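You operate a simulated robot arm through the tools that you are given. There is no shell and no other tool. Be economical: measure what you need, move in short steps, check, and stop when the job is done.

You are at the controls of a simulated two-armed robot. One attempt, no reset.

## Task
On the top of the green table, fold the grey cloth in half.

It is judged by the outcome, as a careful person would: the job done as asked, and still so three seconds after it is handed in. It fails if anything else is knocked over, pushed out of place, dropped, spilled or broken. Flat cloth is picked up by pressing the open fingertips on it (5 to 10 N) and closing them slowly along it; thin cloth reads only 2 to 8 mm in the jaws.

## Robot
Two 7-joint arms with two-finger parallel grippers on one trunk, on a base that drives. Base frame: it is fixed to the floor where the robot stands at the start and does not move with it; the origin is under the middle of the robot, x ahead of it, y to its left, z up; the surface under the hand at the start is at about z = 740. Readings come in mm, degrees, newtons and seconds.
The left shoulder is at the start at [61, 198, 954], the right one opposite. With the tool pointing down near the work surface each hand reaches from about 320 to 720 mm from the robot's upright axis, wherever it stands, measured 20 degrees to its own side. Places, roughly: top of the green table [1200, 300, 700]. Payload 1.57 kg a hand.
The TCP of each hand is the grasp point between the finger pads, 30 mm short of the fingertips. In the tool frame z runs along the fingers and y along their closing line. Largest opening 110 mm; finger width 24, thickness 12; the body of the gripper, 48 by 112 mm, starts 78 mm behind the TCP.
Orientation is that of the tool frame in the base frame, as a unit quaternion [x, y, z, w]. With the fingers straight down and closing along the base's y, the tool's x points along the base's -x, its y along +y and its z along -z.

## Interface
- The arms move only by the tool nudge_tool. It takes "left_series", "right_series" or both (then of equal length, played together; a hand with none holds still); each is a list of rows, each a list of 7 numbers: the turn, a rotation vector about the tool's x, y, z in degrees, then the shift along the tool's x, y, z in mm, then the opening in per cent of the stroke, from 0 (shut) to 100 (fully open). In form: [[rx, ry, rz, dx, dy, dz, claw], ...]. A call has 1 to 12 rows; each row is the pose to reach, as a shift and turn from the pose commanded when the call began, along the tool's axes at that moment. Rows are played at 5 a second. More than 50 mm and 8.6 degrees between two rows, or a gripper value outside its range, and nothing of the call is played. A pose out of reach is approached as far as the arm can. The call stops where the force on the tool passes 40 N (or 10 N more than at its start, if that is more) or the arm is blocked; 0.2 s more then pass. The fingers move at their own pace (about 72 mm/s each) and stop on an object; they squeeze with about 43 N. The grip force told is the motor's: it shows also when the fingers shut on nothing. Time passes only in rows, and 0.2 s behind the last, so rows that repeat a pose let the fingers close. The reply holds the time, the measured pose of the TCP, the force on the tool along the base axes, the opening and the grip force, in the units named above and with some noise, with the torque about the TCP (base axes, N m) and any sound that the robot's microphone picked up, and new pictures: "pictures" is both (left out), scene, wrist or none (wrist: the cameras of the hands that moved).
- Cameras (640 x 400 px; columns grow to the right, rows downward): "scene" is now at [70.7, 29.3, 1515]; the picture's right is [0.31, -0.95, 0.00], its down [-0.89, -0.29, -0.36] and it looks along [0.34, 0.11, -0.93] (base axes); focal length 263 px, centre (320, 200). "left" rides on the left gripper at [70, -16, -141] in its tool frame; the picture's right is [0.23, 0.97, 0.00], its down [-0.85, 0.20, -0.48] and it looks along [-0.47, 0.11, 0.88] (tool axes); focal length 222 px, centre (320, 200). "right" rides on the right gripper at [70, 16, -141] in its tool frame; the picture's right is [-0.23, 0.97, 0.00], its down [-0.85, -0.20, -0.48] and it looks along [-0.47, -0.11, 0.88] (tool axes); focal length 222 px, centre (320, 200). There is no depth. A picture from a camera that has moved, and an enlarged one, comes with that camera's place and axes in the base frame and with its lens. The place of the scene camera against the robot may be out by one fixed shift of up to 18 mm in any direction.
- move_column(by): slides the trunk up (or, below 0, down) by that many mm; the arms and the scene camera ride with it, the base frame stays. It gives what a move gives, with no picture.
- roll_base(legs): drives the robot by 1 to 6 legs, each [ahead, left, turn to the left] in mm, mm and degrees, along the robot's own axes; the way and the turn of a leg run together, so that a leg with both is an arc; at most 1500 mm and 180 degrees a leg. The arms and the cameras ride along, it lands a little off, and it stops where it bumps. It gives what a move gives, and a new picture of the scene camera.
- pan_tilt(pan, tilt): turns the head with the scene camera to pan (to the left, within 86 degrees either way) and tilt (down, from -29 to 69), counted from straight ahead of the robot. It gives what a move gives, and a new picture of the scene camera.
- zoom(camera, box): a new picture of the part [left, top, right, bottom] of that camera's present view, enlarged. It takes no simulated time.
- job_done(): hands the job in; it is judged then, once.

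Go step by step. Nothing tells you exact positions but the pictures and the camera data: compare them with the known pose of the tool, close in by small moves and look again before you grip or let go. The budget is 120 turns and 260 pictures, counting those below and the enlarged ones. Unless the task says otherwise, let go and move clear before handing in, and close with one line.

The tools are called after "Call:" as a command line: name --argument value ..., lists and objects as JSON in quotes. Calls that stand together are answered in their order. nudge_tool: Moves the arms, as the interface text tells. Its arguments: {"type":"object","properties":{"left_series":{"type":"array","items":{"type":"array","items":{"type":"number"}}},"right_series":{"type":"array","items":{"type":"array","items":{"type":"number"}}},"pictures":{"type":"string","enum":["both","scene","wrist","none"]}},"required":[]} The other tools are called the same way: move_column (by) slides the trunk up or down; roll_base (legs) drives the base; pan_tilt (pan, tilt) turns the head that bears the scene camera; zoom (camera, box) takes an enlarged picture of a part of a camera's view; job_done () hands the job in.

At the start:

```text
t: 0.0
left_ee_pos: [358.2, 358.1, 961.8]
left_tcp_rot: [-0.001, 1.0, -0.001, -0.001]
left_force: [0.0, -0.5, -0.2]
left_ft_torque: [-0.01, -0.03, 0.01]
left_opening: 109.8
left_finger_force: 0.1
right_ee_pos: [381.3, -13.5, 969.5]
right_tcp_rot: [0.0, 1.0, -0.001, -0.001]
right_force: [0.6, -0.6, 0.4]
right_ft_torque: [-0.02, 0.0, 0.0]
right_opening: 110.0
right_finger_force: 0.1
trunk travel left (down, up): [-550.0, 440.0]
robot x, y, heading: [-2.2, -1.4, 0.0]
head pan, tilt: [18.1, 68.7]
```

scene: 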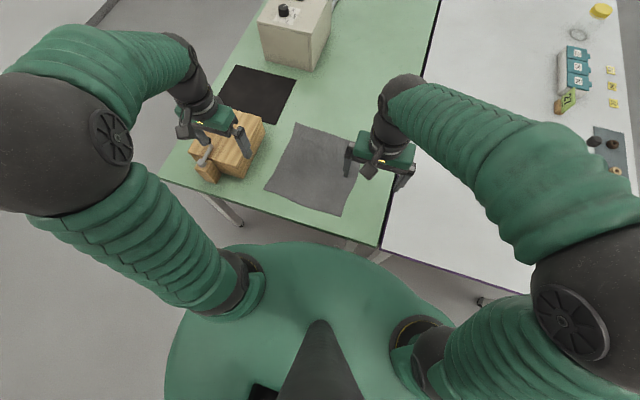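
right: 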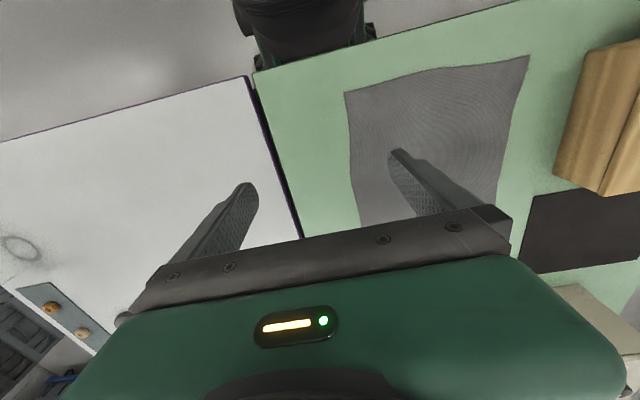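
left: 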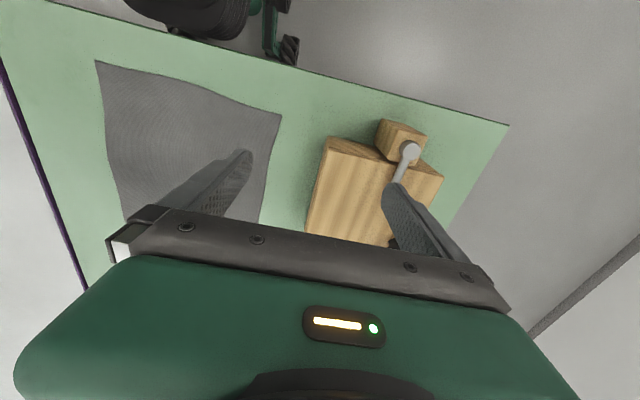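

The grey cloth is a square of about 265 mm on the green table, from roughly x 330 to 605 and y 45 to 300, with a wooden block to its left. I'll move the hands out of the view to measure it.

Call:
nudge_tool --right_series '[[0, 0, 0, 0, -45, 0, 100], [0, 0, 0, 0, -90, 0, 100], [0, 0, 0, 0, -135, 0, 100], [0, 0, 0, 0, -180, 0, 100]]' --left_series '[[0, 0, 0, 0, 0, -45, 100], [0, 0, 0, 0, 0, -90, 100], [0, 0, 0, 0, 0, -90, 100], [0, 0, 0, 0, 0, -90, 100]]'

Call:
zoom --camera "scene" --box '[160, 50, 420, 260]'

```text
t: 1.0
left_ee_pos: [356.9, 357.1, 1051.5]
left_tcp_rot: [0.001, 1.0, 0.0, 0.0]
left_force: [0.1, -0.5, 0.6]
left_ft_torque: [0.02, -0.02, 0.01]
left_opening: 110.0
left_finger_force: 0.1
right_ee_pos: [378.5, -195.0, 968.2]
right_tcp_rot: [0.0, 1.0, 0.0, 0.001]
right_force: [-0.6, 0.4, 0.2]
right_ft_torque: [-0.02, 0.04, 0.01]
right_opening: 109.7
right_finger_force: 0.0
trunk travel left (down, up): [-550.0, 440.0]
robot x, y, heading: [0.7, -1.3, 0.1]
head pan, tilt: [18.1, 68.7]
camera scene: at [70.0, 28.0, 1515.0], right [0.31, -0.95, 0.0], down [-0.89, -0.29, -0.36], along [0.34, 0.11, -0.93], focal length 263 px, centre (320, 200)
camera right: at [309.0, -179.8, 1111.7], right [0.23, 0.97, 0.0], down [0.86, -0.2, 0.48], along [0.47, -0.11, -0.88], focal length 222 px, centre (320, 200)
camera left: at [288.3, 340.6, 1193.9], right [-0.23, 0.97, 0.0], down [0.85, 0.2, 0.48], along [0.47, 0.11, -0.88], focal length 222 px, centre (320, 200)
```

scene: 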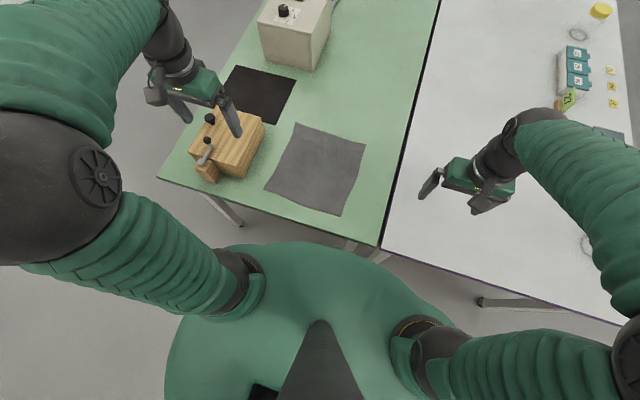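
right: 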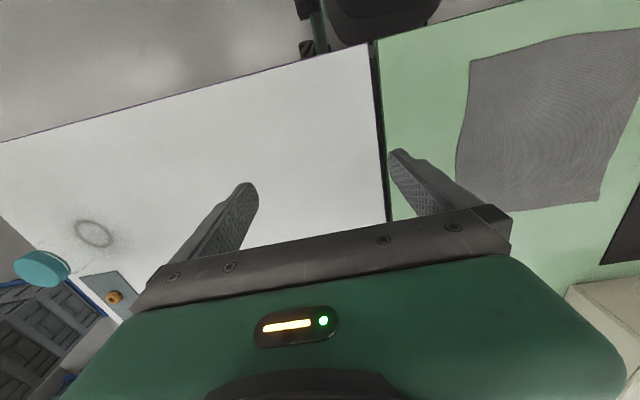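
left: 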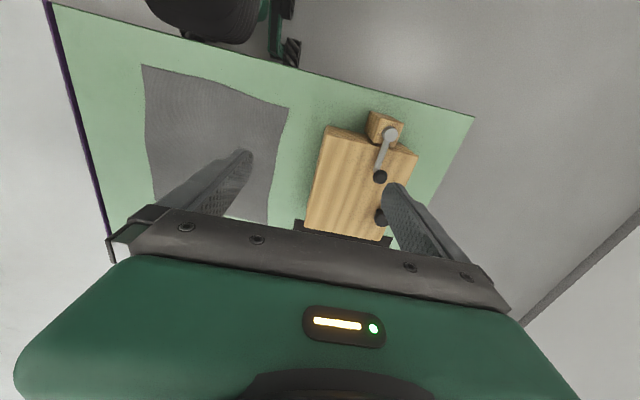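

```text
1.90 times, centred on (290, 155) of scene
camera zoom: at [70.0, 28.0, 1515.0], right [0.31, -0.95, 0.0], down [-0.89, -0.29, -0.36], along [0.34, 0.11, -0.93], focal length 502 px, centre (377, 286)
```

zoom: 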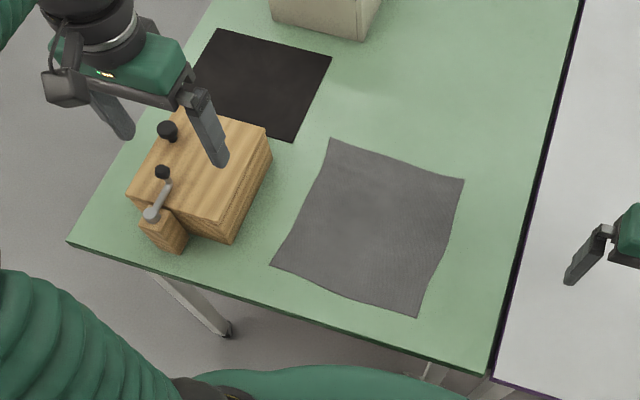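

The cloth corners come out near A(624,292), B(350,293), C(339,34) and D(616,28), at a table height of about 736. I'll fold the near edge over to the far edge, so I move the hands above corners B and C first.

Call:
nudge_tool --right_series '[[0, 0, 0, 5, 40, 0, 60], [0, 0, 0, 10, 85, 0, 36], [0, 0, 0, 15, 130, 0, 36], [0, 0, 0, 20, 175, 20, 36], [0, 0, 0, 24, 215, 55, 36], [0, 0, 0, 24, 257, 75, 36], [0, 0, 0, 24, 257, 115, 36], [0, 0, 0, 24, 257, 145, 36], [0, 0, 0, 24, 257, 145, 36]]' --left_series '[[0, 0, 0, 0, -45, 0, 60], [0, 0, 0, -6, -92, 0, 36], [0, 0, 0, -6, -92, 45, 36], [0, 0, 0, -6, -92, 90, 36], [0, 0, 0, -6, -92, 135, 36], [0, 0, 0, -6, -92, 180, 36], [0, 0, 0, -6, -92, 215, 36], [0, 0, 0, -6, -92, 228, 36], [0, 0, 0, -6, -92, 228, 36]]'

```text
refused: row 5 steps farther than a row can; nothing moved
```

Call:
nudge_tool --right_series '[[0, 0, 0, 5, 40, 0, 60], [0, 0, 0, 10, 85, 0, 36], [0, 0, 0, 15, 130, 0, 36], [0, 0, 0, 20, 175, 10, 36], [0, 0, 0, 24, 215, 30, 36], [0, 0, 0, 24, 257, 50, 36], [0, 0, 0, 24, 257, 95, 36], [0, 0, 0, 24, 257, 140, 36], [0, 0, 0, 24, 257, 145, 36]]' --left_series '[[0, 0, 0, 0, -45, 0, 60], [0, 0, 0, -6, -92, 0, 36], [0, 0, 0, -6, -92, 45, 36], [0, 0, 0, -6, -92, 90, 36], [0, 0, 0, -6, -92, 135, 36], [0, 0, 0, -6, -92, 180, 36], [0, 0, 0, -6, -92, 215, 36], [0, 0, 0, -6, -92, 228, 36], [0, 0, 0, -6, -92, 228, 36]]'

```text
t: 3.2
left_ee_pos: [362.5, 267.4, 822.9]
left_tcp_rot: [0.0, 1.0, 0.0, 0.001]
left_force: [0.2, -0.4, 0.2]
left_ft_torque: [0.0, 0.01, -0.04]
left_opening: 39.5
left_finger_force: 0.2
right_ee_pos: [379.4, 46.4, 836.8]
right_tcp_rot: [0.034, 0.999, 0.008, 0.014]
right_force: [0.5, 0.2, 0.8]
right_ft_torque: [-0.01, -0.01, -0.01]
right_opening: 39.6
right_finger_force: 0.0
trunk travel left (down, up): [-550.0, 440.0]
robot x, y, heading: [0.0, 0.6, 0.1]
head pan, tilt: [18.1, 68.7]
stopped in row 9 (right hand): the arm was blocked; the commanded pose is now the measured one
camera scene: at [70.9, 29.3, 1513.7], right [0.31, -0.95, 0.0], down [-0.89, -0.29, -0.36], along [0.34, 0.11, -0.93], focal length 263 px, centre (320, 200)
camera right: at [304.8, 65.1, 977.2], right [0.29, 0.96, 0.02], down [0.83, -0.27, 0.5], along [0.48, -0.13, -0.87], focal length 222 px, centre (320, 200)
camera left: at [292.8, 250.9, 965.5], right [-0.23, 0.97, 0.0], down [0.85, 0.2, 0.48], along [0.47, 0.11, -0.88], focal length 222 px, centre (320, 200)
```

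scene: 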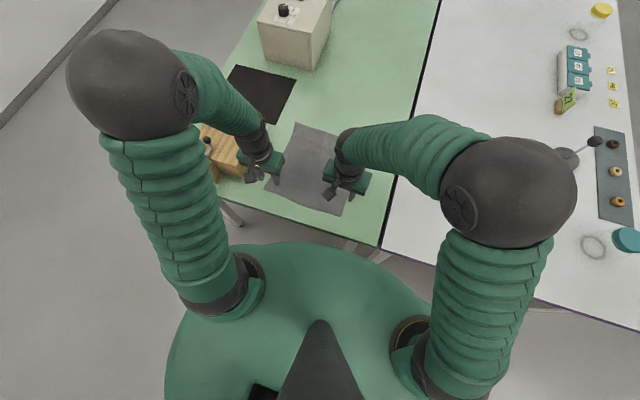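
right: 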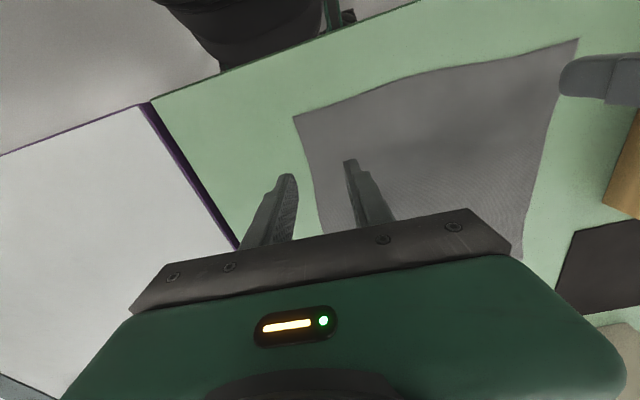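
left: 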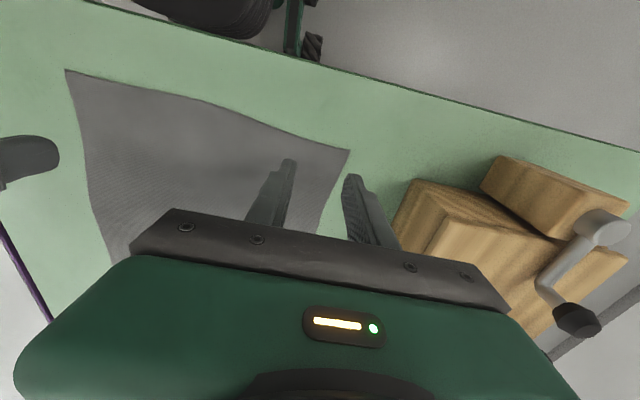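

The right arm is blocked by its reach there, while the left hand is fine. I'll raise the trunk, drive left and a little back so the cloth is centred, and then work from there.

Call:
move_column --by 230

Call:
roll_base --legs '[[-30, 140, 0]]'

```text
t: 5.6
left_ee_pos: [362.0, 267.2, 1056.4]
left_tcp_rot: [0.0, 1.0, 0.001, 0.001]
left_force: [0.1, -0.6, 0.2]
left_ft_torque: [0.0, -0.02, 0.0]
left_opening: 39.5
left_finger_force: 0.0
right_ee_pos: [374.6, 53.8, 1068.4]
right_tcp_rot: [0.025, 1.0, 0.008, 0.013]
right_force: [-0.5, -0.3, 0.0]
right_ft_torque: [0.0, 0.01, -0.01]
right_opening: 39.6
right_finger_force: 0.0
trunk travel left (down, up): [-780.0, 210.0]
robot x, y, heading: [-0.9, -0.9, -0.0]
head pan, tilt: [18.1, 68.7]
```

```text
t: 7.0
left_ee_pos: [333.6, 378.8, 1060.6]
left_tcp_rot: [0.002, 1.0, 0.011, 0.001]
left_force: [-0.4, -0.9, 0.7]
left_ft_torque: [0.14, 0.0, -0.03]
left_opening: 39.7
left_finger_force: 0.1
right_ee_pos: [346.7, 161.3, 1066.8]
right_tcp_rot: [0.032, 0.999, 0.018, 0.012]
right_force: [1.0, -2.1, 1.4]
right_ft_torque: [0.24, 0.03, 0.01]
right_opening: 39.8
right_finger_force: 0.0
trunk travel left (down, up): [-780.0, 210.0]
robot x, y, heading: [-30.5, 134.6, -0.1]
head pan, tilt: [18.1, 68.7]
camera scene: at [42.6, 124.2, 1744.7], right [0.31, -0.95, -0.02], down [-0.89, -0.28, -0.37], along [0.34, 0.13, -0.93], focal length 263 px, centre (320, 200)
```

scene: 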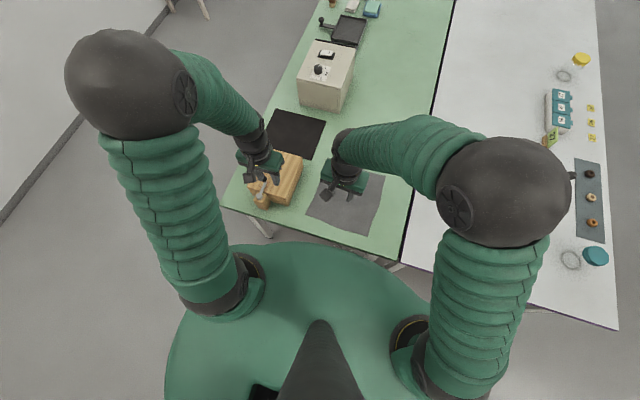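

The base has moved and the arms are still settling. I'll shift both hands over the corner columns while they are high.

Call:
nudge_tool --right_series '[[0, 0, 0, 0, -45, 0, 36], [0, 0, 0, 0, -90, 0, 36], [0, 0, 0, 0, -108, 0, 36], [0, 0, 0, 0, -108, 0, 36], [0, 0, 0, 0, -108, 0, 36]]' --left_series '[[0, 0, 0, 0, -45, 0, 36], [0, 0, 0, -10, -90, 0, 36], [0, 0, 0, -25, -130, 0, 36], [0, 0, 0, -25, -130, 0, 36], [0, 0, 0, -25, -130, 0, 36]]' --pictures "none"

Call:
move_column --by -230

```text
t: 8.2
left_ee_pos: [356.9, 290.7, 1054.4]
left_tcp_rot: [0.001, 1.0, -0.008, 0.001]
left_force: [0.1, 1.8, -0.1]
left_ft_torque: [-0.14, 0.0, 0.0]
left_opening: 39.7
left_finger_force: 0.0
right_ee_pos: [334.3, 94.9, 1068.2]
right_tcp_rot: [0.03, 0.999, -0.001, 0.014]
right_force: [-0.8, 2.2, 0.2]
right_ft_torque: [-0.13, -0.02, 0.03]
right_opening: 39.7
right_finger_force: 0.0
trunk travel left (down, up): [-780.0, 210.0]
robot x, y, heading: [-32.4, 139.9, -0.1]
head pan, tilt: [18.1, 68.7]
```

```text
t: 10.6
left_ee_pos: [358.6, 275.0, 826.2]
left_tcp_rot: [0.001, 1.0, -0.003, 0.002]
left_force: [-0.5, -0.1, -0.1]
left_ft_torque: [-0.03, 0.0, -0.02]
left_opening: 39.5
left_finger_force: 0.0
right_ee_pos: [335.9, 80.6, 837.2]
right_tcp_rot: [0.03, 0.999, 0.006, 0.013]
right_force: [0.4, 0.8, 0.2]
right_ft_torque: [-0.03, -0.01, 0.02]
right_opening: 39.7
right_finger_force: 0.2
trunk travel left (down, up): [-550.0, 440.0]
robot x, y, heading: [-29.2, 135.7, -0.1]
head pan, tilt: [18.1, 68.7]
```

Both hands hang about 60 mm above the cloth. I'll fine-align over the corners, straighten the right hand and look.

Call:
nudge_tool --right_series '[[0.4, 0.8, -1.7, -9, -12, 18, 36], [0.7, 1.5, -3.4, -18, -21, 32, 36], [0.7, 1.5, -3.4, -18, -21, 37, 36], [0.7, 1.5, -3.4, -18, -21, 37, 36]]' --left_series '[[0, 0, 0, -3, -4, 10, 36], [0, 0, 0, -5, -8, 20, 36], [0, 0, 0, -5, -8, 25, 36], [0, 0, 0, -5, -8, 25, 36]]'

```text
t: 11.6
left_ee_pos: [363.4, 264.8, 802.1]
left_tcp_rot: [0.002, 1.0, -0.001, 0.001]
left_force: [0.5, 1.0, -0.1]
left_ft_torque: [0.0, 0.0, -0.01]
left_opening: 39.5
left_finger_force: 0.0
right_ee_pos: [351.8, 55.1, 801.7]
right_tcp_rot: [0.001, 1.0, 0.001, 0.0]
right_force: [0.0, -0.4, 0.0]
right_ft_torque: [-0.01, -0.03, -0.01]
right_opening: 39.1
right_finger_force: 0.0
trunk travel left (down, up): [-550.0, 440.0]
robot x, y, heading: [-29.6, 135.4, -0.1]
head pan, tilt: [18.1, 68.7]
camera scene: at [41.9, 162.1, 1514.9], right [0.31, -0.95, 0.0], down [-0.89, -0.29, -0.36], along [0.34, 0.11, -0.93], focal length 263 px, centre (320, 200)
camera right: at [283.3, 71.8, 944.6], right [0.23, 0.97, 0.0], down [0.85, -0.2, 0.48], along [0.47, -0.11, -0.88], focal length 222 px, centre (320, 200)
camera left: at [294.2, 248.8, 944.1], right [-0.22, 0.97, 0.0], down [0.85, 0.2, 0.48], along [0.47, 0.11, -0.88], focal length 222 px, centre (320, 200)
```

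scene: 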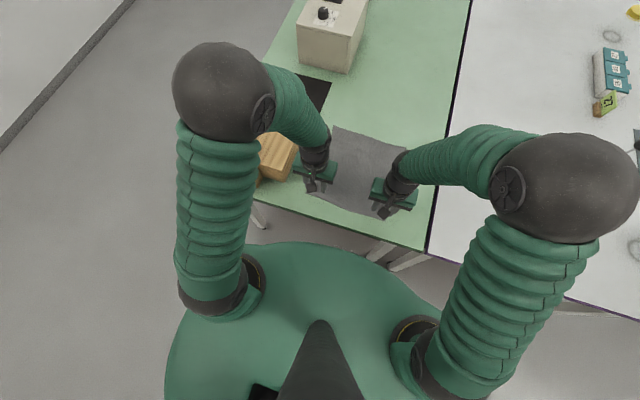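
right: 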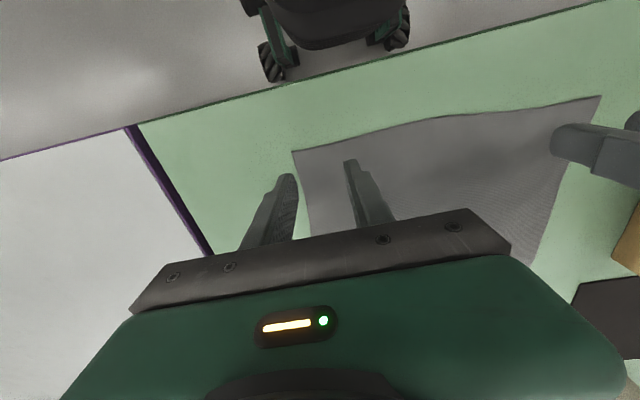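
left: 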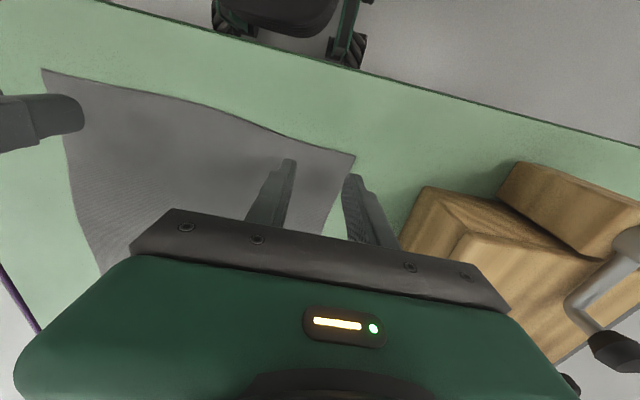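

The corners read as B(350,296) and C(336,33), so I'll correct slightly inward and descend until just above contact.

Call:
nudge_tool --right_series '[[0, 0, 0, -4, 9, 0, 36], [0, 0, 0, -4, 9, 20, 36], [0, 0, 0, -4, 9, 30, 36], [0, 0, 0, -4, 9, 33, 36], [0, 0, 0, -4, 9, 33, 36]]' --left_series '[[0, 0, 0, 0, -3, 0, 36], [0, 0, 0, 0, -3, 20, 36], [0, 0, 0, 0, -3, 30, 36], [0, 0, 0, 0, -3, 33, 36], [0, 0, 0, 0, -3, 33, 36]]' --pictures "wrist"

```text
t: 12.7
left_ee_pos: [361.9, 262.1, 771.2]
left_tcp_rot: [0.001, 1.0, -0.001, 0.004]
left_force: [-0.4, 1.1, 8.0]
left_ft_torque: [0.12, 0.03, 0.0]
left_opening: 40.0
left_finger_force: 0.1
right_ee_pos: [358.4, 64.2, 771.2]
right_tcp_rot: [0.001, 1.0, 0.002, 0.006]
right_force: [-3.0, -1.2, 24.1]
right_ft_torque: [-0.52, 0.23, -0.06]
right_opening: 39.6
right_finger_force: 0.4
trunk travel left (down, up): [-550.0, 440.0]
robot x, y, heading: [-29.3, 134.8, -0.3]
head pan, tilt: [18.1, 68.7]
stopped in row 5 (right hand): the force on the tool passed its limit at 44 N (the readings are from after the stop); the commanded pose is now the measured one
camera right: at [287.1, 81.1, 913.3], right [0.23, 0.97, 0.01], down [0.85, -0.2, 0.49], along [0.48, -0.11, -0.87], focal length 222 px, centre (320, 200)
camera left: at [292.2, 245.5, 913.2], right [-0.22, 0.97, 0.0], down [0.85, 0.2, 0.48], along [0.47, 0.11, -0.88], focal length 222 px, centre (320, 200)
```

right: 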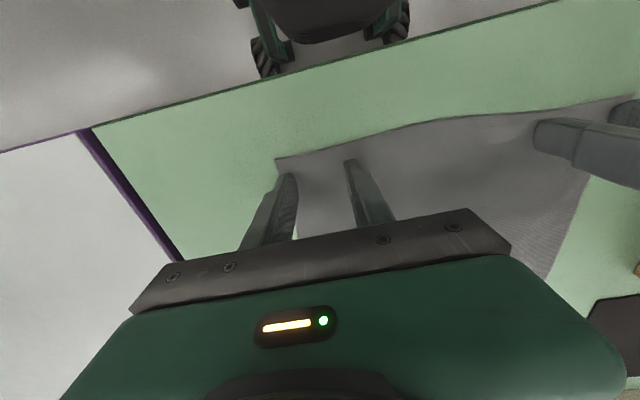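
left: 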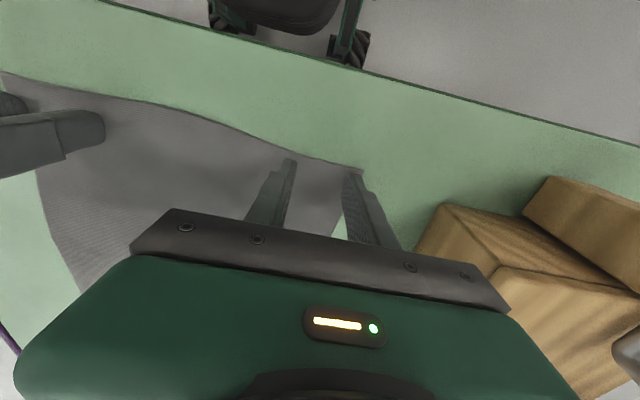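

Both hands touch the cloth, the left at 8 N and the right at 24 N. I'll ease the right up slightly and see the forces.

Call:
nudge_tool --right_series '[[0, 0, 0, 0, 0, -1.2, 36], [0, 0, 0, 0, 0, -1.2, 36]]' --left_series '[[0, 0, 0, 0, 0, 0, 36], [0, 0, 0, 0, 0, 0, 36]]' --pictures "none"

```text
t: 13.3
left_ee_pos: [363.4, 260.6, 771.6]
left_tcp_rot: [0.002, 1.0, 0.0, 0.004]
left_force: [-2.5, 2.5, 24.5]
left_ft_torque: [0.24, 0.17, -0.01]
left_opening: 39.8
left_finger_force: 0.2
right_ee_pos: [359.3, 65.4, 771.3]
right_tcp_rot: [0.002, 1.0, 0.002, 0.005]
right_force: [0.2, -1.6, 12.0]
right_ft_torque: [-0.3, 0.13, -0.02]
right_opening: 39.7
right_finger_force: 0.1
trunk travel left (down, up): [-550.0, 440.0]
robot x, y, heading: [-31.8, 135.1, -0.1]
head pan, tilt: [18.1, 68.7]
```

The forces now read left 24 N and right 12 N. I'll ease both to about 8 N and then close slowly.

Call:
nudge_tool --right_series '[[0, 0, 0, 0, 0, -0.4, 36], [0, 0, 0, 0, 0, -0.4, 36], [0, 0, 0, 0, 0, -0.4, 33], [0, 0, 0, 0, 0, -0.4, 30], [0, 0, 0, 0, 0, -0.4, 27], [0, 0, 0, 0, 0, -0.4, 24], [0, 0, 0, 0, 0, -0.4, 21], [0, 0, 0, 0, 0, -0.4, 18], [0, 0, 0, 0, 0, -0.4, 15]]' --left_series '[[0, 0, 0, 0, 0, -1.5, 36], [0, 0, 0, 0, 0, -1.5, 36], [0, 0, 0, 0, 0, -1.5, 33], [0, 0, 0, 0, 0, -1.5, 30], [0, 0, 0, 0, 0, -1.5, 27], [0, 0, 0, 0, 0, -1.5, 24], [0, 0, 0, 0, 0, -1.5, 21], [0, 0, 0, 0, 0, -1.5, 18], [0, 0, 0, 0, 0, -1.5, 15]]' --pictures "wrist"

```text
t: 15.3
left_ee_pos: [361.5, 261.5, 771.6]
left_tcp_rot: [0.002, 1.0, -0.001, 0.002]
left_force: [0.8, -1.4, 2.4]
left_ft_torque: [-0.03, 0.0, -0.03]
left_opening: 16.7
left_finger_force: 0.0
right_ee_pos: [359.7, 66.7, 771.5]
right_tcp_rot: [0.002, 1.0, 0.002, 0.005]
right_force: [0.5, 0.5, 21.1]
right_ft_torque: [-0.08, 0.14, 0.0]
right_opening: 13.9
right_finger_force: 0.1
trunk travel left (down, up): [-550.0, 440.0]
robot x, y, heading: [-28.3, 132.8, -0.1]
head pan, tilt: [18.1, 68.7]
camera right: at [287.7, 81.7, 913.4], right [0.23, 0.97, 0.0], down [0.85, -0.2, 0.49], along [0.47, -0.11, -0.87], focal length 222 px, centre (320, 200)
camera left: at [292.7, 245.8, 913.4], right [-0.22, 0.97, 0.0], down [0.85, 0.2, 0.48], along [0.47, 0.1, -0.88], focal length 222 px, centre (320, 200)
```

right: 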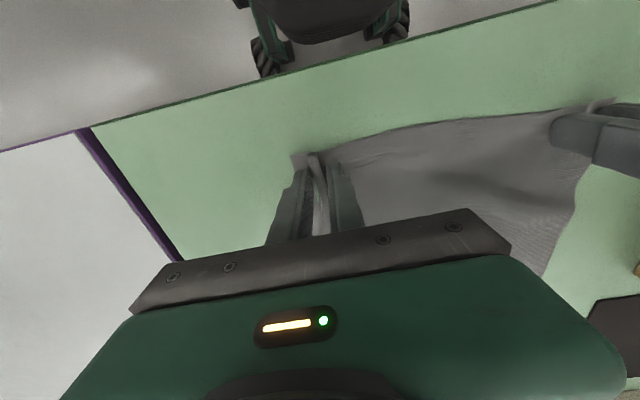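
left: 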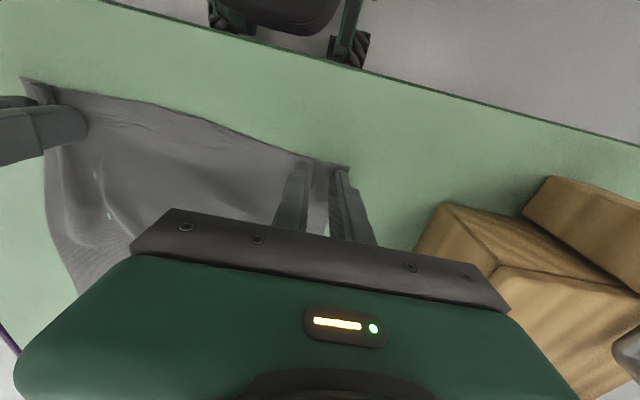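

The right hand has gathered a ridge of cloth, but on the left it isn't clear. I'll zoom in on the left.

Call:
zoom --camera "left" --box '[240, 120, 420, 250]'

```text
3.08 times, centred on (330, 185) of left
camera zoom: at [292.7, 245.8, 913.4], right [-0.22, 0.97, 0.0], down [0.85, 0.2, 0.48], along [0.47, 0.1, -0.88], focal length 684 px, centre (289, 246)
```

zoom: 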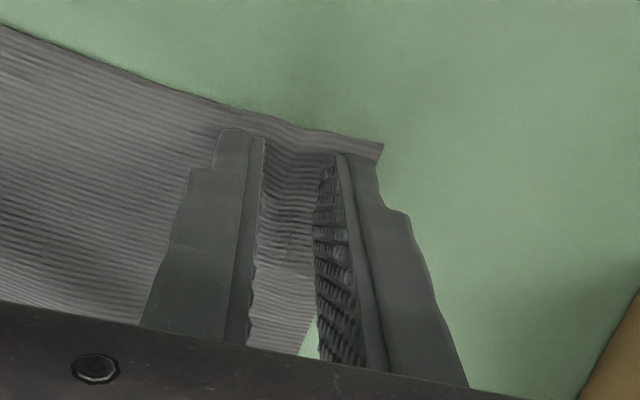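

The left pinch has slid with too little pressure. I'll finish closing the right hand and meanwhile reopen the left a little and press it down.

Call:
nudge_tool --right_series '[[0, 0, 0, 0, 0, -0.3, 12], [0, 0, 0, 0, 0, -0.3, 9], [0, 0, 0, 0, 0, -0.3, 6], [0, 0, 0, 0, 0, -0.3, 3], [0, 0, 0, 0, 0, -0.5, 0], [0, 0, 0, 0, 0, -0.5, 0]]' --left_series '[[0, 0, 0, 0, 0, -6, 15], [0, 0, 0, 0, 3, -6, 34], [0, 0, 0, 0, 3, -6, 34], [0, 0, 0, 0, 3, 0.5, 34], [0, 0, 0, 0, 3, 0.5, 34], [0, 0, 0, 0, 3, 0.5, 34]]' --pictures "wrist"

```text
t: 16.7
left_ee_pos: [363.5, 265.8, 771.9]
left_tcp_rot: [0.002, 1.0, -0.001, 0.002]
left_force: [-1.8, -0.1, 8.9]
left_ft_torque: [-0.23, 0.16, -0.06]
left_opening: 37.0
left_finger_force: 0.1
right_ee_pos: [358.6, 64.4, 771.4]
right_tcp_rot: [0.001, 1.0, 0.002, 0.005]
right_force: [-0.1, -1.2, 8.3]
right_ft_torque: [-0.06, 0.05, 0.01]
right_opening: 5.8
right_finger_force: 26.5
trunk travel left (down, up): [-550.0, 440.0]
robot x, y, heading: [-30.0, 132.5, -0.2]
head pan, tilt: [18.1, 68.7]
camera right: at [287.9, 81.0, 913.6], right [0.23, 0.97, 0.0], down [0.85, -0.2, 0.48], along [0.47, -0.11, -0.87], focal length 222 px, centre (320, 200)
camera left: at [293.0, 248.4, 913.1], right [-0.22, 0.97, 0.0], down [0.85, 0.2, 0.48], along [0.47, 0.11, -0.88], focal length 222 px, centre (320, 200)
```

right: 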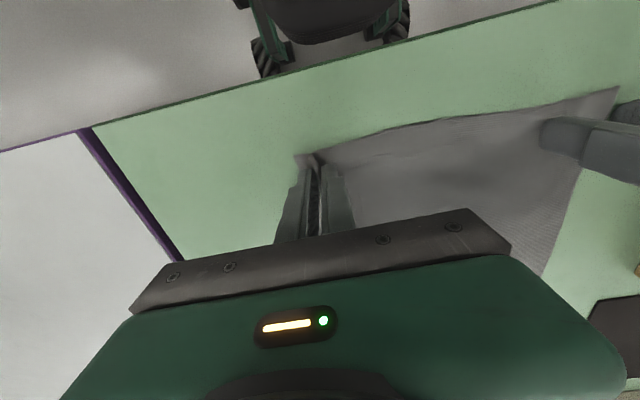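
left: 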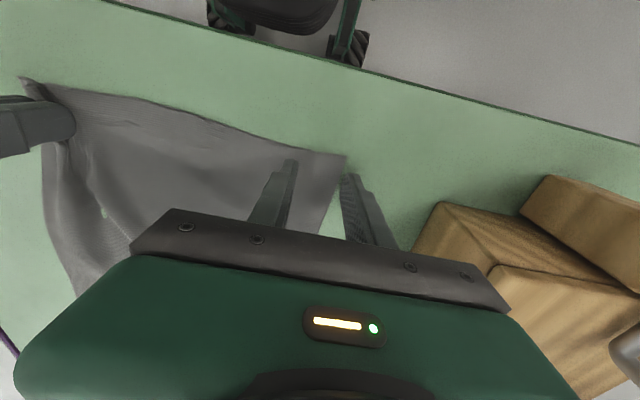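

The right hand holds cloth at 5.8 mm. The left outer finger is off the cloth, so I'll shift it inward by 15 mm and press again.

Call:
nudge_tool --left_series '[[0, 0, 0, 0, 0, -6, 34], [0, 0, 0, 0, -15, -6, 32], [0, 0, 0, 0, -15, -6, 32], [0, 0, 0, 0, -15, 0, 32], [0, 0, 0, 0, -15, 0.3, 32], [0, 0, 0, 0, -15, 0.3, 32]]' --pictures "wrist"

```text
t: 18.1
left_ee_pos: [362.8, 249.7, 770.7]
left_tcp_rot: [0.003, 1.0, -0.002, 0.004]
left_force: [1.5, 0.6, 15.0]
left_ft_torque: [0.18, 0.06, -0.02]
left_opening: 35.2
left_finger_force: 0.1
right_ee_pos: [359.9, 65.3, 771.3]
right_tcp_rot: [0.002, 1.0, 0.001, 0.004]
right_force: [0.1, -0.6, 1.4]
right_ft_torque: [-0.01, 0.01, -0.02]
right_opening: 5.8
right_finger_force: 25.9
trunk travel left (down, up): [-550.0, 440.0]
robot x, y, heading: [-31.6, 133.5, -0.1]
head pan, tilt: [18.1, 68.7]
camera left: at [293.1, 233.0, 913.1], right [-0.22, 0.97, 0.0], down [0.85, 0.2, 0.48], along [0.47, 0.11, -0.88], focal length 222 px, centre (320, 200)
```

left: 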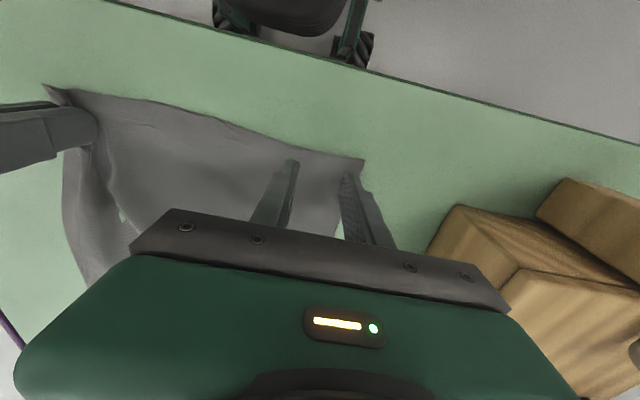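

The left fingers are now both on the cloth at about 15 N. I'll close slowly.

Call:
nudge_tool --left_series '[[0, 0, 0, 0, 0, -0.2, 29], [0, 0, 0, 0, 0, -0.2, 26], [0, 0, 0, 0, 0, -0.2, 23], [0, 0, 0, 0, 0, -0.2, 20], [0, 0, 0, 0, 0, -0.2, 17], [0, 0, 0, 0, 0, -0.2, 14], [0, 0, 0, 0, 0, -0.2, 11], [0, 0, 0, 0, 0, -0.2, 8], [0, 0, 0, 0, 0, -0.2, 5], [0, 0, 0, 0, 0, -0.3, 2], [0, 0, 0, 0, 0, -0.3, 0], [0, 0, 0, 0, 0, -0.3, 0]]' --pictures "wrist"

Call:
zoom --camera "left" --box '[240, 120, 420, 250]'

```text
t: 20.7
left_ee_pos: [362.6, 249.8, 770.0]
left_tcp_rot: [0.002, 1.0, 0.0, 0.003]
left_force: [-1.2, -1.5, 14.4]
left_ft_torque: [-0.01, 0.13, 0.05]
left_opening: 6.3
left_finger_force: 25.9
right_ee_pos: [360.4, 64.7, 771.6]
right_tcp_rot: [0.002, 1.0, 0.002, 0.005]
right_force: [-0.9, 2.8, 1.5]
right_ft_torque: [0.09, 0.0, -0.02]
right_opening: 6.0
right_finger_force: 25.6
trunk travel left (down, up): [-550.0, 440.0]
robot x, y, heading: [-30.6, 134.8, -0.1]
head pan, tilt: [18.1, 68.7]
camera left: at [292.7, 233.4, 913.2], right [-0.22, 0.97, 0.0], down [0.85, 0.2, 0.48], along [0.47, 0.11, -0.88], focal length 222 px, centre (320, 200)
```

left: 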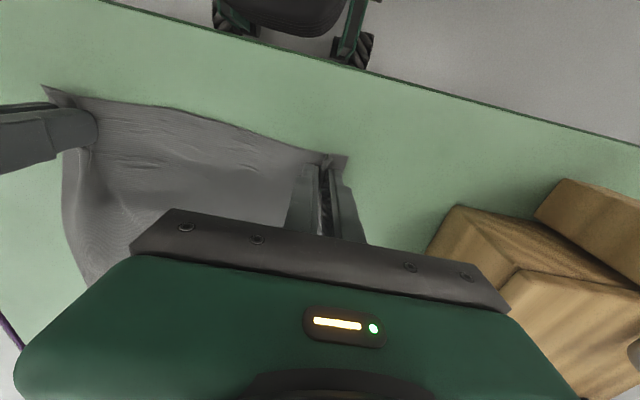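

```text
3.08 times, centred on (330, 185) of left
camera zoom: at [292.7, 233.4, 913.2], right [-0.22, 0.97, 0.0], down [0.85, 0.2, 0.48], along [0.47, 0.11, -0.88], focal length 684 px, centre (289, 246)
```

zoom: 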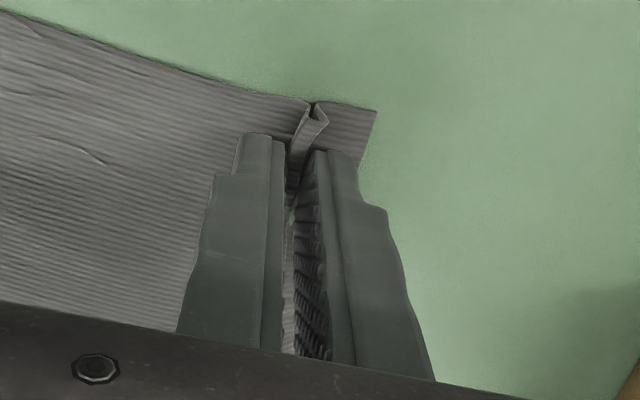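

Both hands hold the cloth at about 6 mm. I'll lift along an arc towards the far edge, tilting the fingers back so that the edge turns over, and check half-way up.

Call:
nudge_tool --left_series '[[0, 5, 0, -4.9, 0, -22.5, 0], [0, 10, 0, -14.5, 0, -43.9, 0], [0, 15, 0, -28.4, 0, -63.5, 0], [0, 20, 0, -46, 0, -80.2, 0], [0, 20, 0, -46, 0, -80.2, 0]]' --right_series '[[0, 5, 0, -4.8, 0, -21.6, 0], [0, 10, 0, -14.1, 0, -42.1, 0], [0, 15, 0, -27.6, 0, -60.9, 0], [0, 20, 0, -44.5, 0, -76.9, 0], [0, 20, 0, -44.5, 0, -76.9, 0]]'

```text
t: 21.9
left_ee_pos: [406.7, 249.6, 852.6]
left_tcp_rot: [0.003, 0.985, -0.001, -0.172]
left_force: [-0.2, -0.2, 0.0]
left_ft_torque: [-0.01, 0.02, 0.05]
left_opening: 6.0
left_finger_force: 25.8
right_ee_pos: [403.0, 65.9, 848.9]
right_tcp_rot: [0.001, 0.985, 0.002, -0.171]
right_force: [-1.0, 0.6, -0.2]
right_ft_torque: [0.02, 0.02, 0.01]
right_opening: 5.5
right_finger_force: 25.6
trunk travel left (down, up): [-550.0, 440.0]
robot x, y, heading: [-31.3, 132.8, -0.2]
head pan, tilt: [18.1, 68.7]
camera scene: at [41.4, 161.8, 1515.0], right [0.31, -0.95, 0.0], down [-0.89, -0.29, -0.36], along [0.34, 0.11, -0.93], focal length 263 px, centre (320, 200)
camera right: at [383.2, 81.0, 1007.0], right [0.22, 0.97, -0.07], down [0.97, -0.2, 0.16], along [0.14, -0.11, -0.98], focal length 222 px, centre (320, 200)
camera left: at [389.3, 233.4, 1009.7], right [-0.21, 0.97, 0.07], down [0.97, 0.2, 0.16], along [0.14, 0.11, -0.98], focal length 222 px, centre (320, 200)
```

scene: 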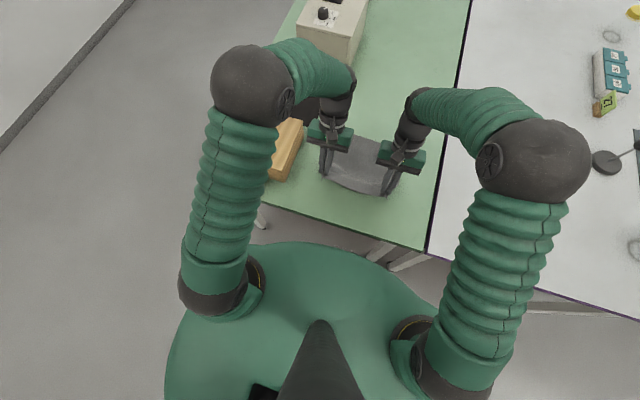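
right: 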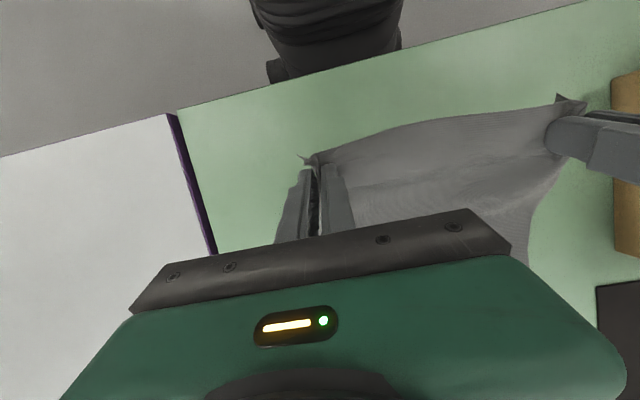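
left: 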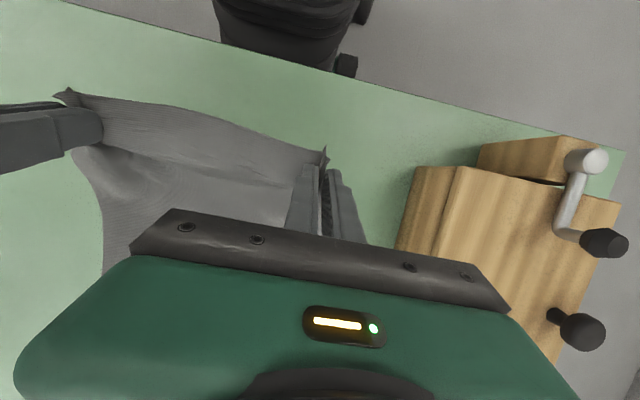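

The cloth lifts cleanly with both hands. I continue to the top of the arc and tilt further.

Call:
nudge_tool --left_series '[[0, 5, 0, -15.1, 0, -19.7, 0], [0, 10, 0, -33.8, 0, -36.8, 0], [0, 15, 0, -55.6, 0, -50.2, 0], [0, 20, 0, -79.7, 0, -59.7, 0], [0, 20, 0, -79.7, 0, -59.7, 0]]' --right_series '[[0, 5, 0, -14.6, 0, -18.9, 0], [0, 10, 0, -32.6, 0, -35.3, 0], [0, 15, 0, -53.7, 0, -48.2, 0], [0, 20, 0, -77, 0, -56.9, 0], [0, 20, 0, -77, 0, -56.9, 0]]'

```text
t: 23.1
left_ee_pos: [494.3, 249.3, 880.5]
left_tcp_rot: [0.002, 0.946, 0.0, -0.324]
left_force: [-1.3, -1.1, 0.2]
left_ft_torque: [0.01, -0.04, -0.01]
left_opening: 6.1
left_finger_force: 25.6
left hand out of reach, approached as far as the arm can: row 4, 5
right_ee_pos: [486.3, 66.1, 876.8]
right_tcp_rot: [0.0, 0.946, 0.002, -0.323]
right_force: [-0.5, 0.9, -0.3]
right_ft_torque: [-0.01, -0.05, 0.02]
right_opening: 5.9
right_finger_force: 25.7
right hand out of reach, approached as far as the arm can: row 4, 5
trunk travel left (down, up): [-550.0, 440.0]
robot x, y, heading: [-29.6, 134.4, -0.3]
head pan, tilt: [18.1, 68.7]
camera scene: at [40.1, 161.8, 1515.2], right [0.31, -0.95, 0.0], down [-0.89, -0.29, -0.36], along [0.34, 0.11, -0.93], focal length 263 px, centre (320, 200)
camera right: at [517.1, 80.9, 1032.2], right [0.18, 0.97, -0.14], down [0.97, -0.2, -0.15], along [-0.17, -0.11, -0.98], focal length 222 px, centre (320, 200)
camera left: at [526.4, 232.4, 1037.1], right [-0.18, 0.97, 0.14], down [0.97, 0.2, -0.15], along [-0.17, 0.11, -0.98], focal length 222 px, centre (320, 200)
```

scene: 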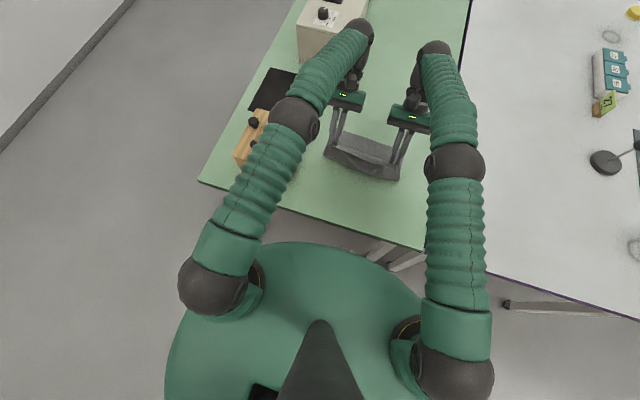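
right: 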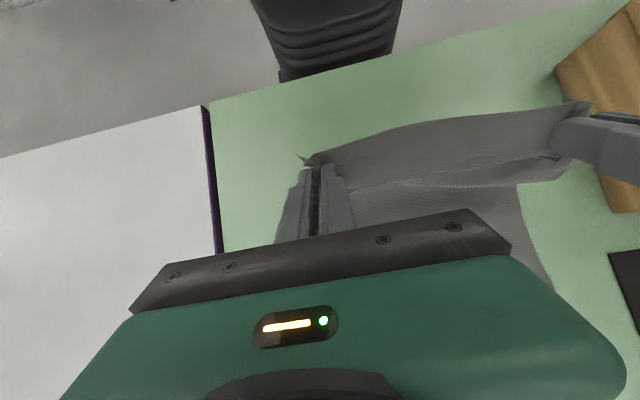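
left: 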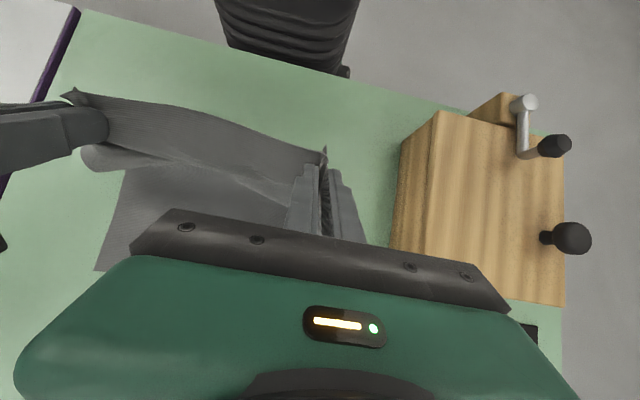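

The arms reach their limit when tilted. I'll let the tilt go back to vertical while carrying the edge forward and down over the far edge.

Call:
nudge_tool --left_series '[[0, -8, 0, 2.6, 0, -6.2, 0], [0, -15, 0, -12.3, 0, -14.5, 0], [0, -21, 0, -32.6, 0, -20.1, 0], [0, -26, 0, -57.5, 0, -22.3, 0], [0, -30, 0, -82.6, 0, -20.3, 0], [0, -34, 0, -107.2, 0, -12.7, 0], [0, -37.5, 0, -128.2, 0, -1.9, 0], [0, -40, 0, -142.1, 0, 7.4, 0], [0, -40, 0, -142.1, 0, 7.4, 0]]' --right_series '[[0, -8, 0, 2.6, 0, -6.2, 0], [0, -15, 0, -12.3, 0, -14.5, 0], [0, -21, 0, -32.6, 0, -20.1, 0], [0, -26, 0, -57.5, 0, -22.3, 0], [0, -30, 0, -82.6, 0, -20.3, 0], [0, -34, 0, -107.2, 0, -12.7, 0], [0, -37.5, 0, -128.2, 0, -1.9, 0], [0, -40, 0, -142.1, 0, 7.4, 0], [0, -40, 0, -142.1, 0, 7.4, 0]]'

```text
t: 25.1
left_ee_pos: [598.6, 246.7, 781.8]
left_tcp_rot: [0.001, 1.0, -0.001, 0.002]
left_force: [-0.5, -0.4, 0.3]
left_ft_torque: [-0.04, -0.03, 0.03]
left_opening: 5.8
left_finger_force: 25.6
right_ee_pos: [591.8, 63.2, 778.7]
right_tcp_rot: [0.002, 1.0, 0.003, 0.004]
right_force: [-0.2, 1.2, -0.3]
right_ft_torque: [0.01, 0.01, 0.01]
right_opening: 5.4
right_finger_force: 25.6
trunk travel left (down, up): [-550.0, 440.0]
robot x, y, heading: [-26.4, 134.0, -0.1]
head pan, tilt: [18.1, 68.7]
camera scene: at [43.5, 161.7, 1514.9], right [0.31, -0.95, 0.0], down [-0.89, -0.29, -0.36], along [0.34, 0.11, -0.93], focal length 263 px, centre (320, 200)
camera right: at [520.5, 79.7, 921.3], right [0.23, 0.97, 0.0], down [0.85, -0.2, 0.49], along [0.47, -0.11, -0.87], focal length 222 px, centre (320, 200)
camera left: at [529.0, 231.2, 924.7], right [-0.22, 0.97, 0.0], down [0.85, 0.2, 0.48], along [0.47, 0.11, -0.88], focal length 222 px, centre (320, 200)
```

scene: 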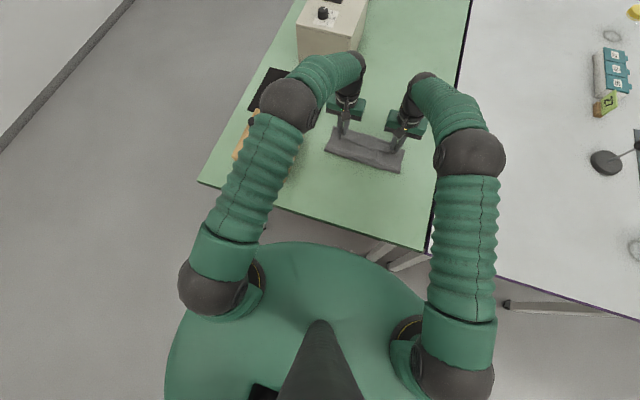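
right: 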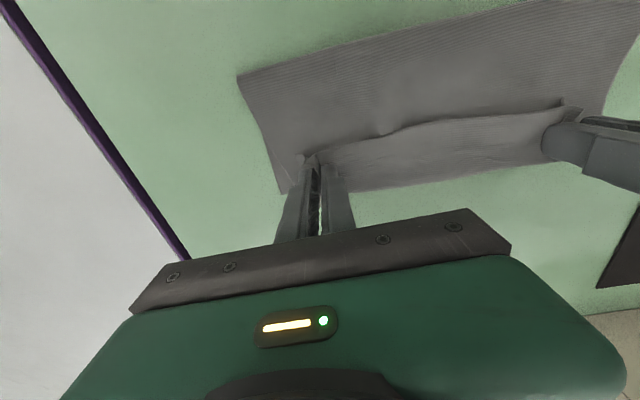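
left: 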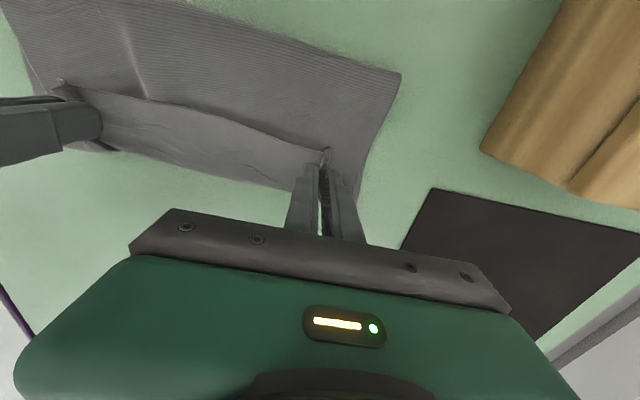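

The edge is over the far side but its last 30 mm is still curled back, and the crease has rolled forward to about x 508. I'll move the hands back a little, lower them and let go, then see how the flap lies.

Call:
nudge_tool --left_series '[[0, 0, 0, 8, 0, 3, 0], [0, 0, 0, 15, 0, 6, 0], [0, 0, 0, 15, 0, 8, 0], [0, 0, 0, 15, 0, 8, 8], [0, 0, 0, 15, 0, 8, 16], [0, 0, 0, 15, 0, 7, 24], [0, 0, 0, 15, 0, 7, 24], [0, 0, 0, 15, 0, -15, 24], [0, 0, 0, 15, 0, -45, 24], [0, 0, 0, 15, 0, -75, 24]]' --right_series '[[0, 0, 0, 8, 0, 2, 0], [0, 0, 0, 15, 0, 4, 0], [0, 0, 0, 15, 0, 5, 0], [0, 0, 0, 15, 0, 5, 8], [0, 0, 0, 15, 0, 5, 16], [0, 0, 0, 15, 0, 4, 24], [0, 0, 0, 15, 0, 4, 24], [0, 0, 0, 15, 0, -15, 24], [0, 0, 0, 15, 0, -45, 24], [0, 0, 0, 15, 0, -75, 24]]'

Call:
zoom --camera "scene" --box '[280, 90, 460, 210]'

```text
t: 27.3
left_ee_pos: [584.0, 247.9, 856.3]
left_tcp_rot: [0.002, 1.0, -0.001, 0.002]
left_force: [0.6, -0.5, -0.4]
left_ft_torque: [0.0, -0.01, -0.01]
left_opening: 26.3
left_finger_force: 0.0
right_ee_pos: [576.8, 62.9, 852.5]
right_tcp_rot: [0.002, 1.0, 0.002, 0.004]
right_force: [-0.6, 0.3, -0.3]
right_ft_torque: [0.01, 0.0, 0.02]
right_opening: 26.5
right_finger_force: 0.2
trunk travel left (down, up): [-550.0, 440.0]
robot x, y, heading: [-30.7, 133.2, -0.1]
head pan, tilt: [18.1, 68.7]
camera scene: at [42.3, 161.6, 1514.8], right [0.31, -0.95, 0.0], down [-0.89, -0.29, -0.36], along [0.34, 0.11, -0.93], focal length 263 px, centre (320, 200)
camera right: at [504.3, 79.2, 995.9], right [0.23, 0.97, 0.0], down [0.85, -0.2, 0.48], along [0.47, -0.11, -0.87], focal length 222 px, centre (320, 200)
camera left: at [514.1, 231.9, 999.0], right [-0.22, 0.97, 0.0], down [0.85, 0.2, 0.48], along [0.47, 0.11, -0.88], focal length 222 px, centre (320, 200)
```

scene: 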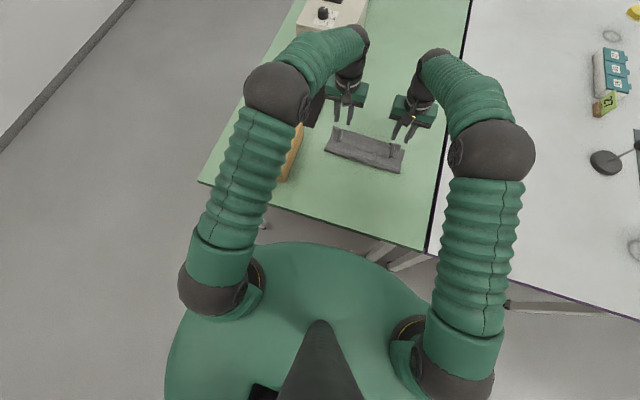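
right: 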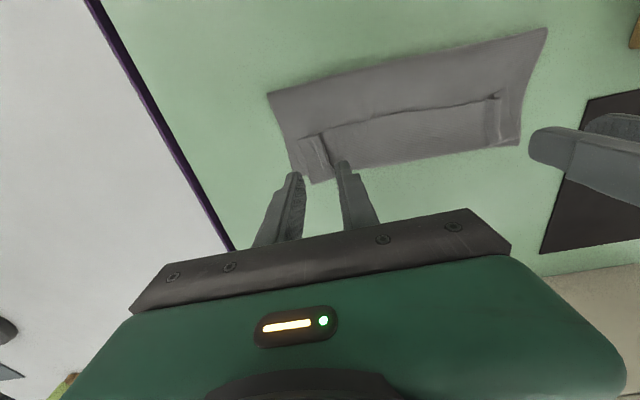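
left: 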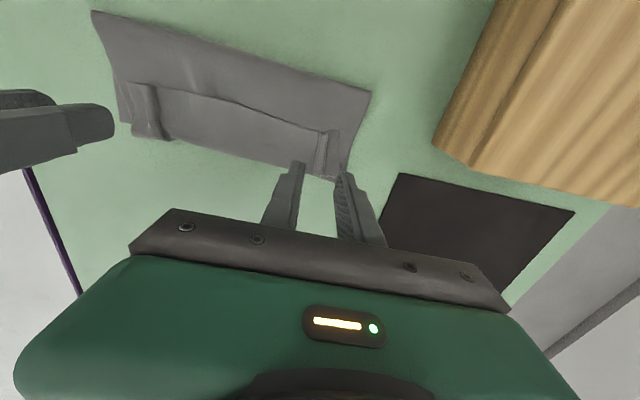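

```text
3.33 times, centred on (370, 150) of scene
camera zoom: at [42.3, 161.6, 1514.8], right [0.31, -0.95, 0.0], down [-0.89, -0.29, -0.36], along [0.34, 0.11, -0.93], focal length 878 px, centre (153, 367)
```

zoom: 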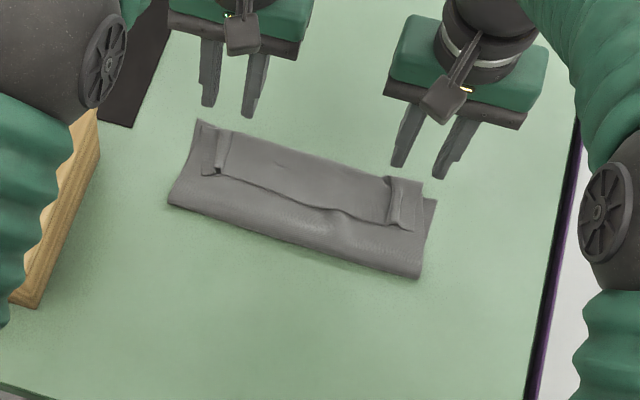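

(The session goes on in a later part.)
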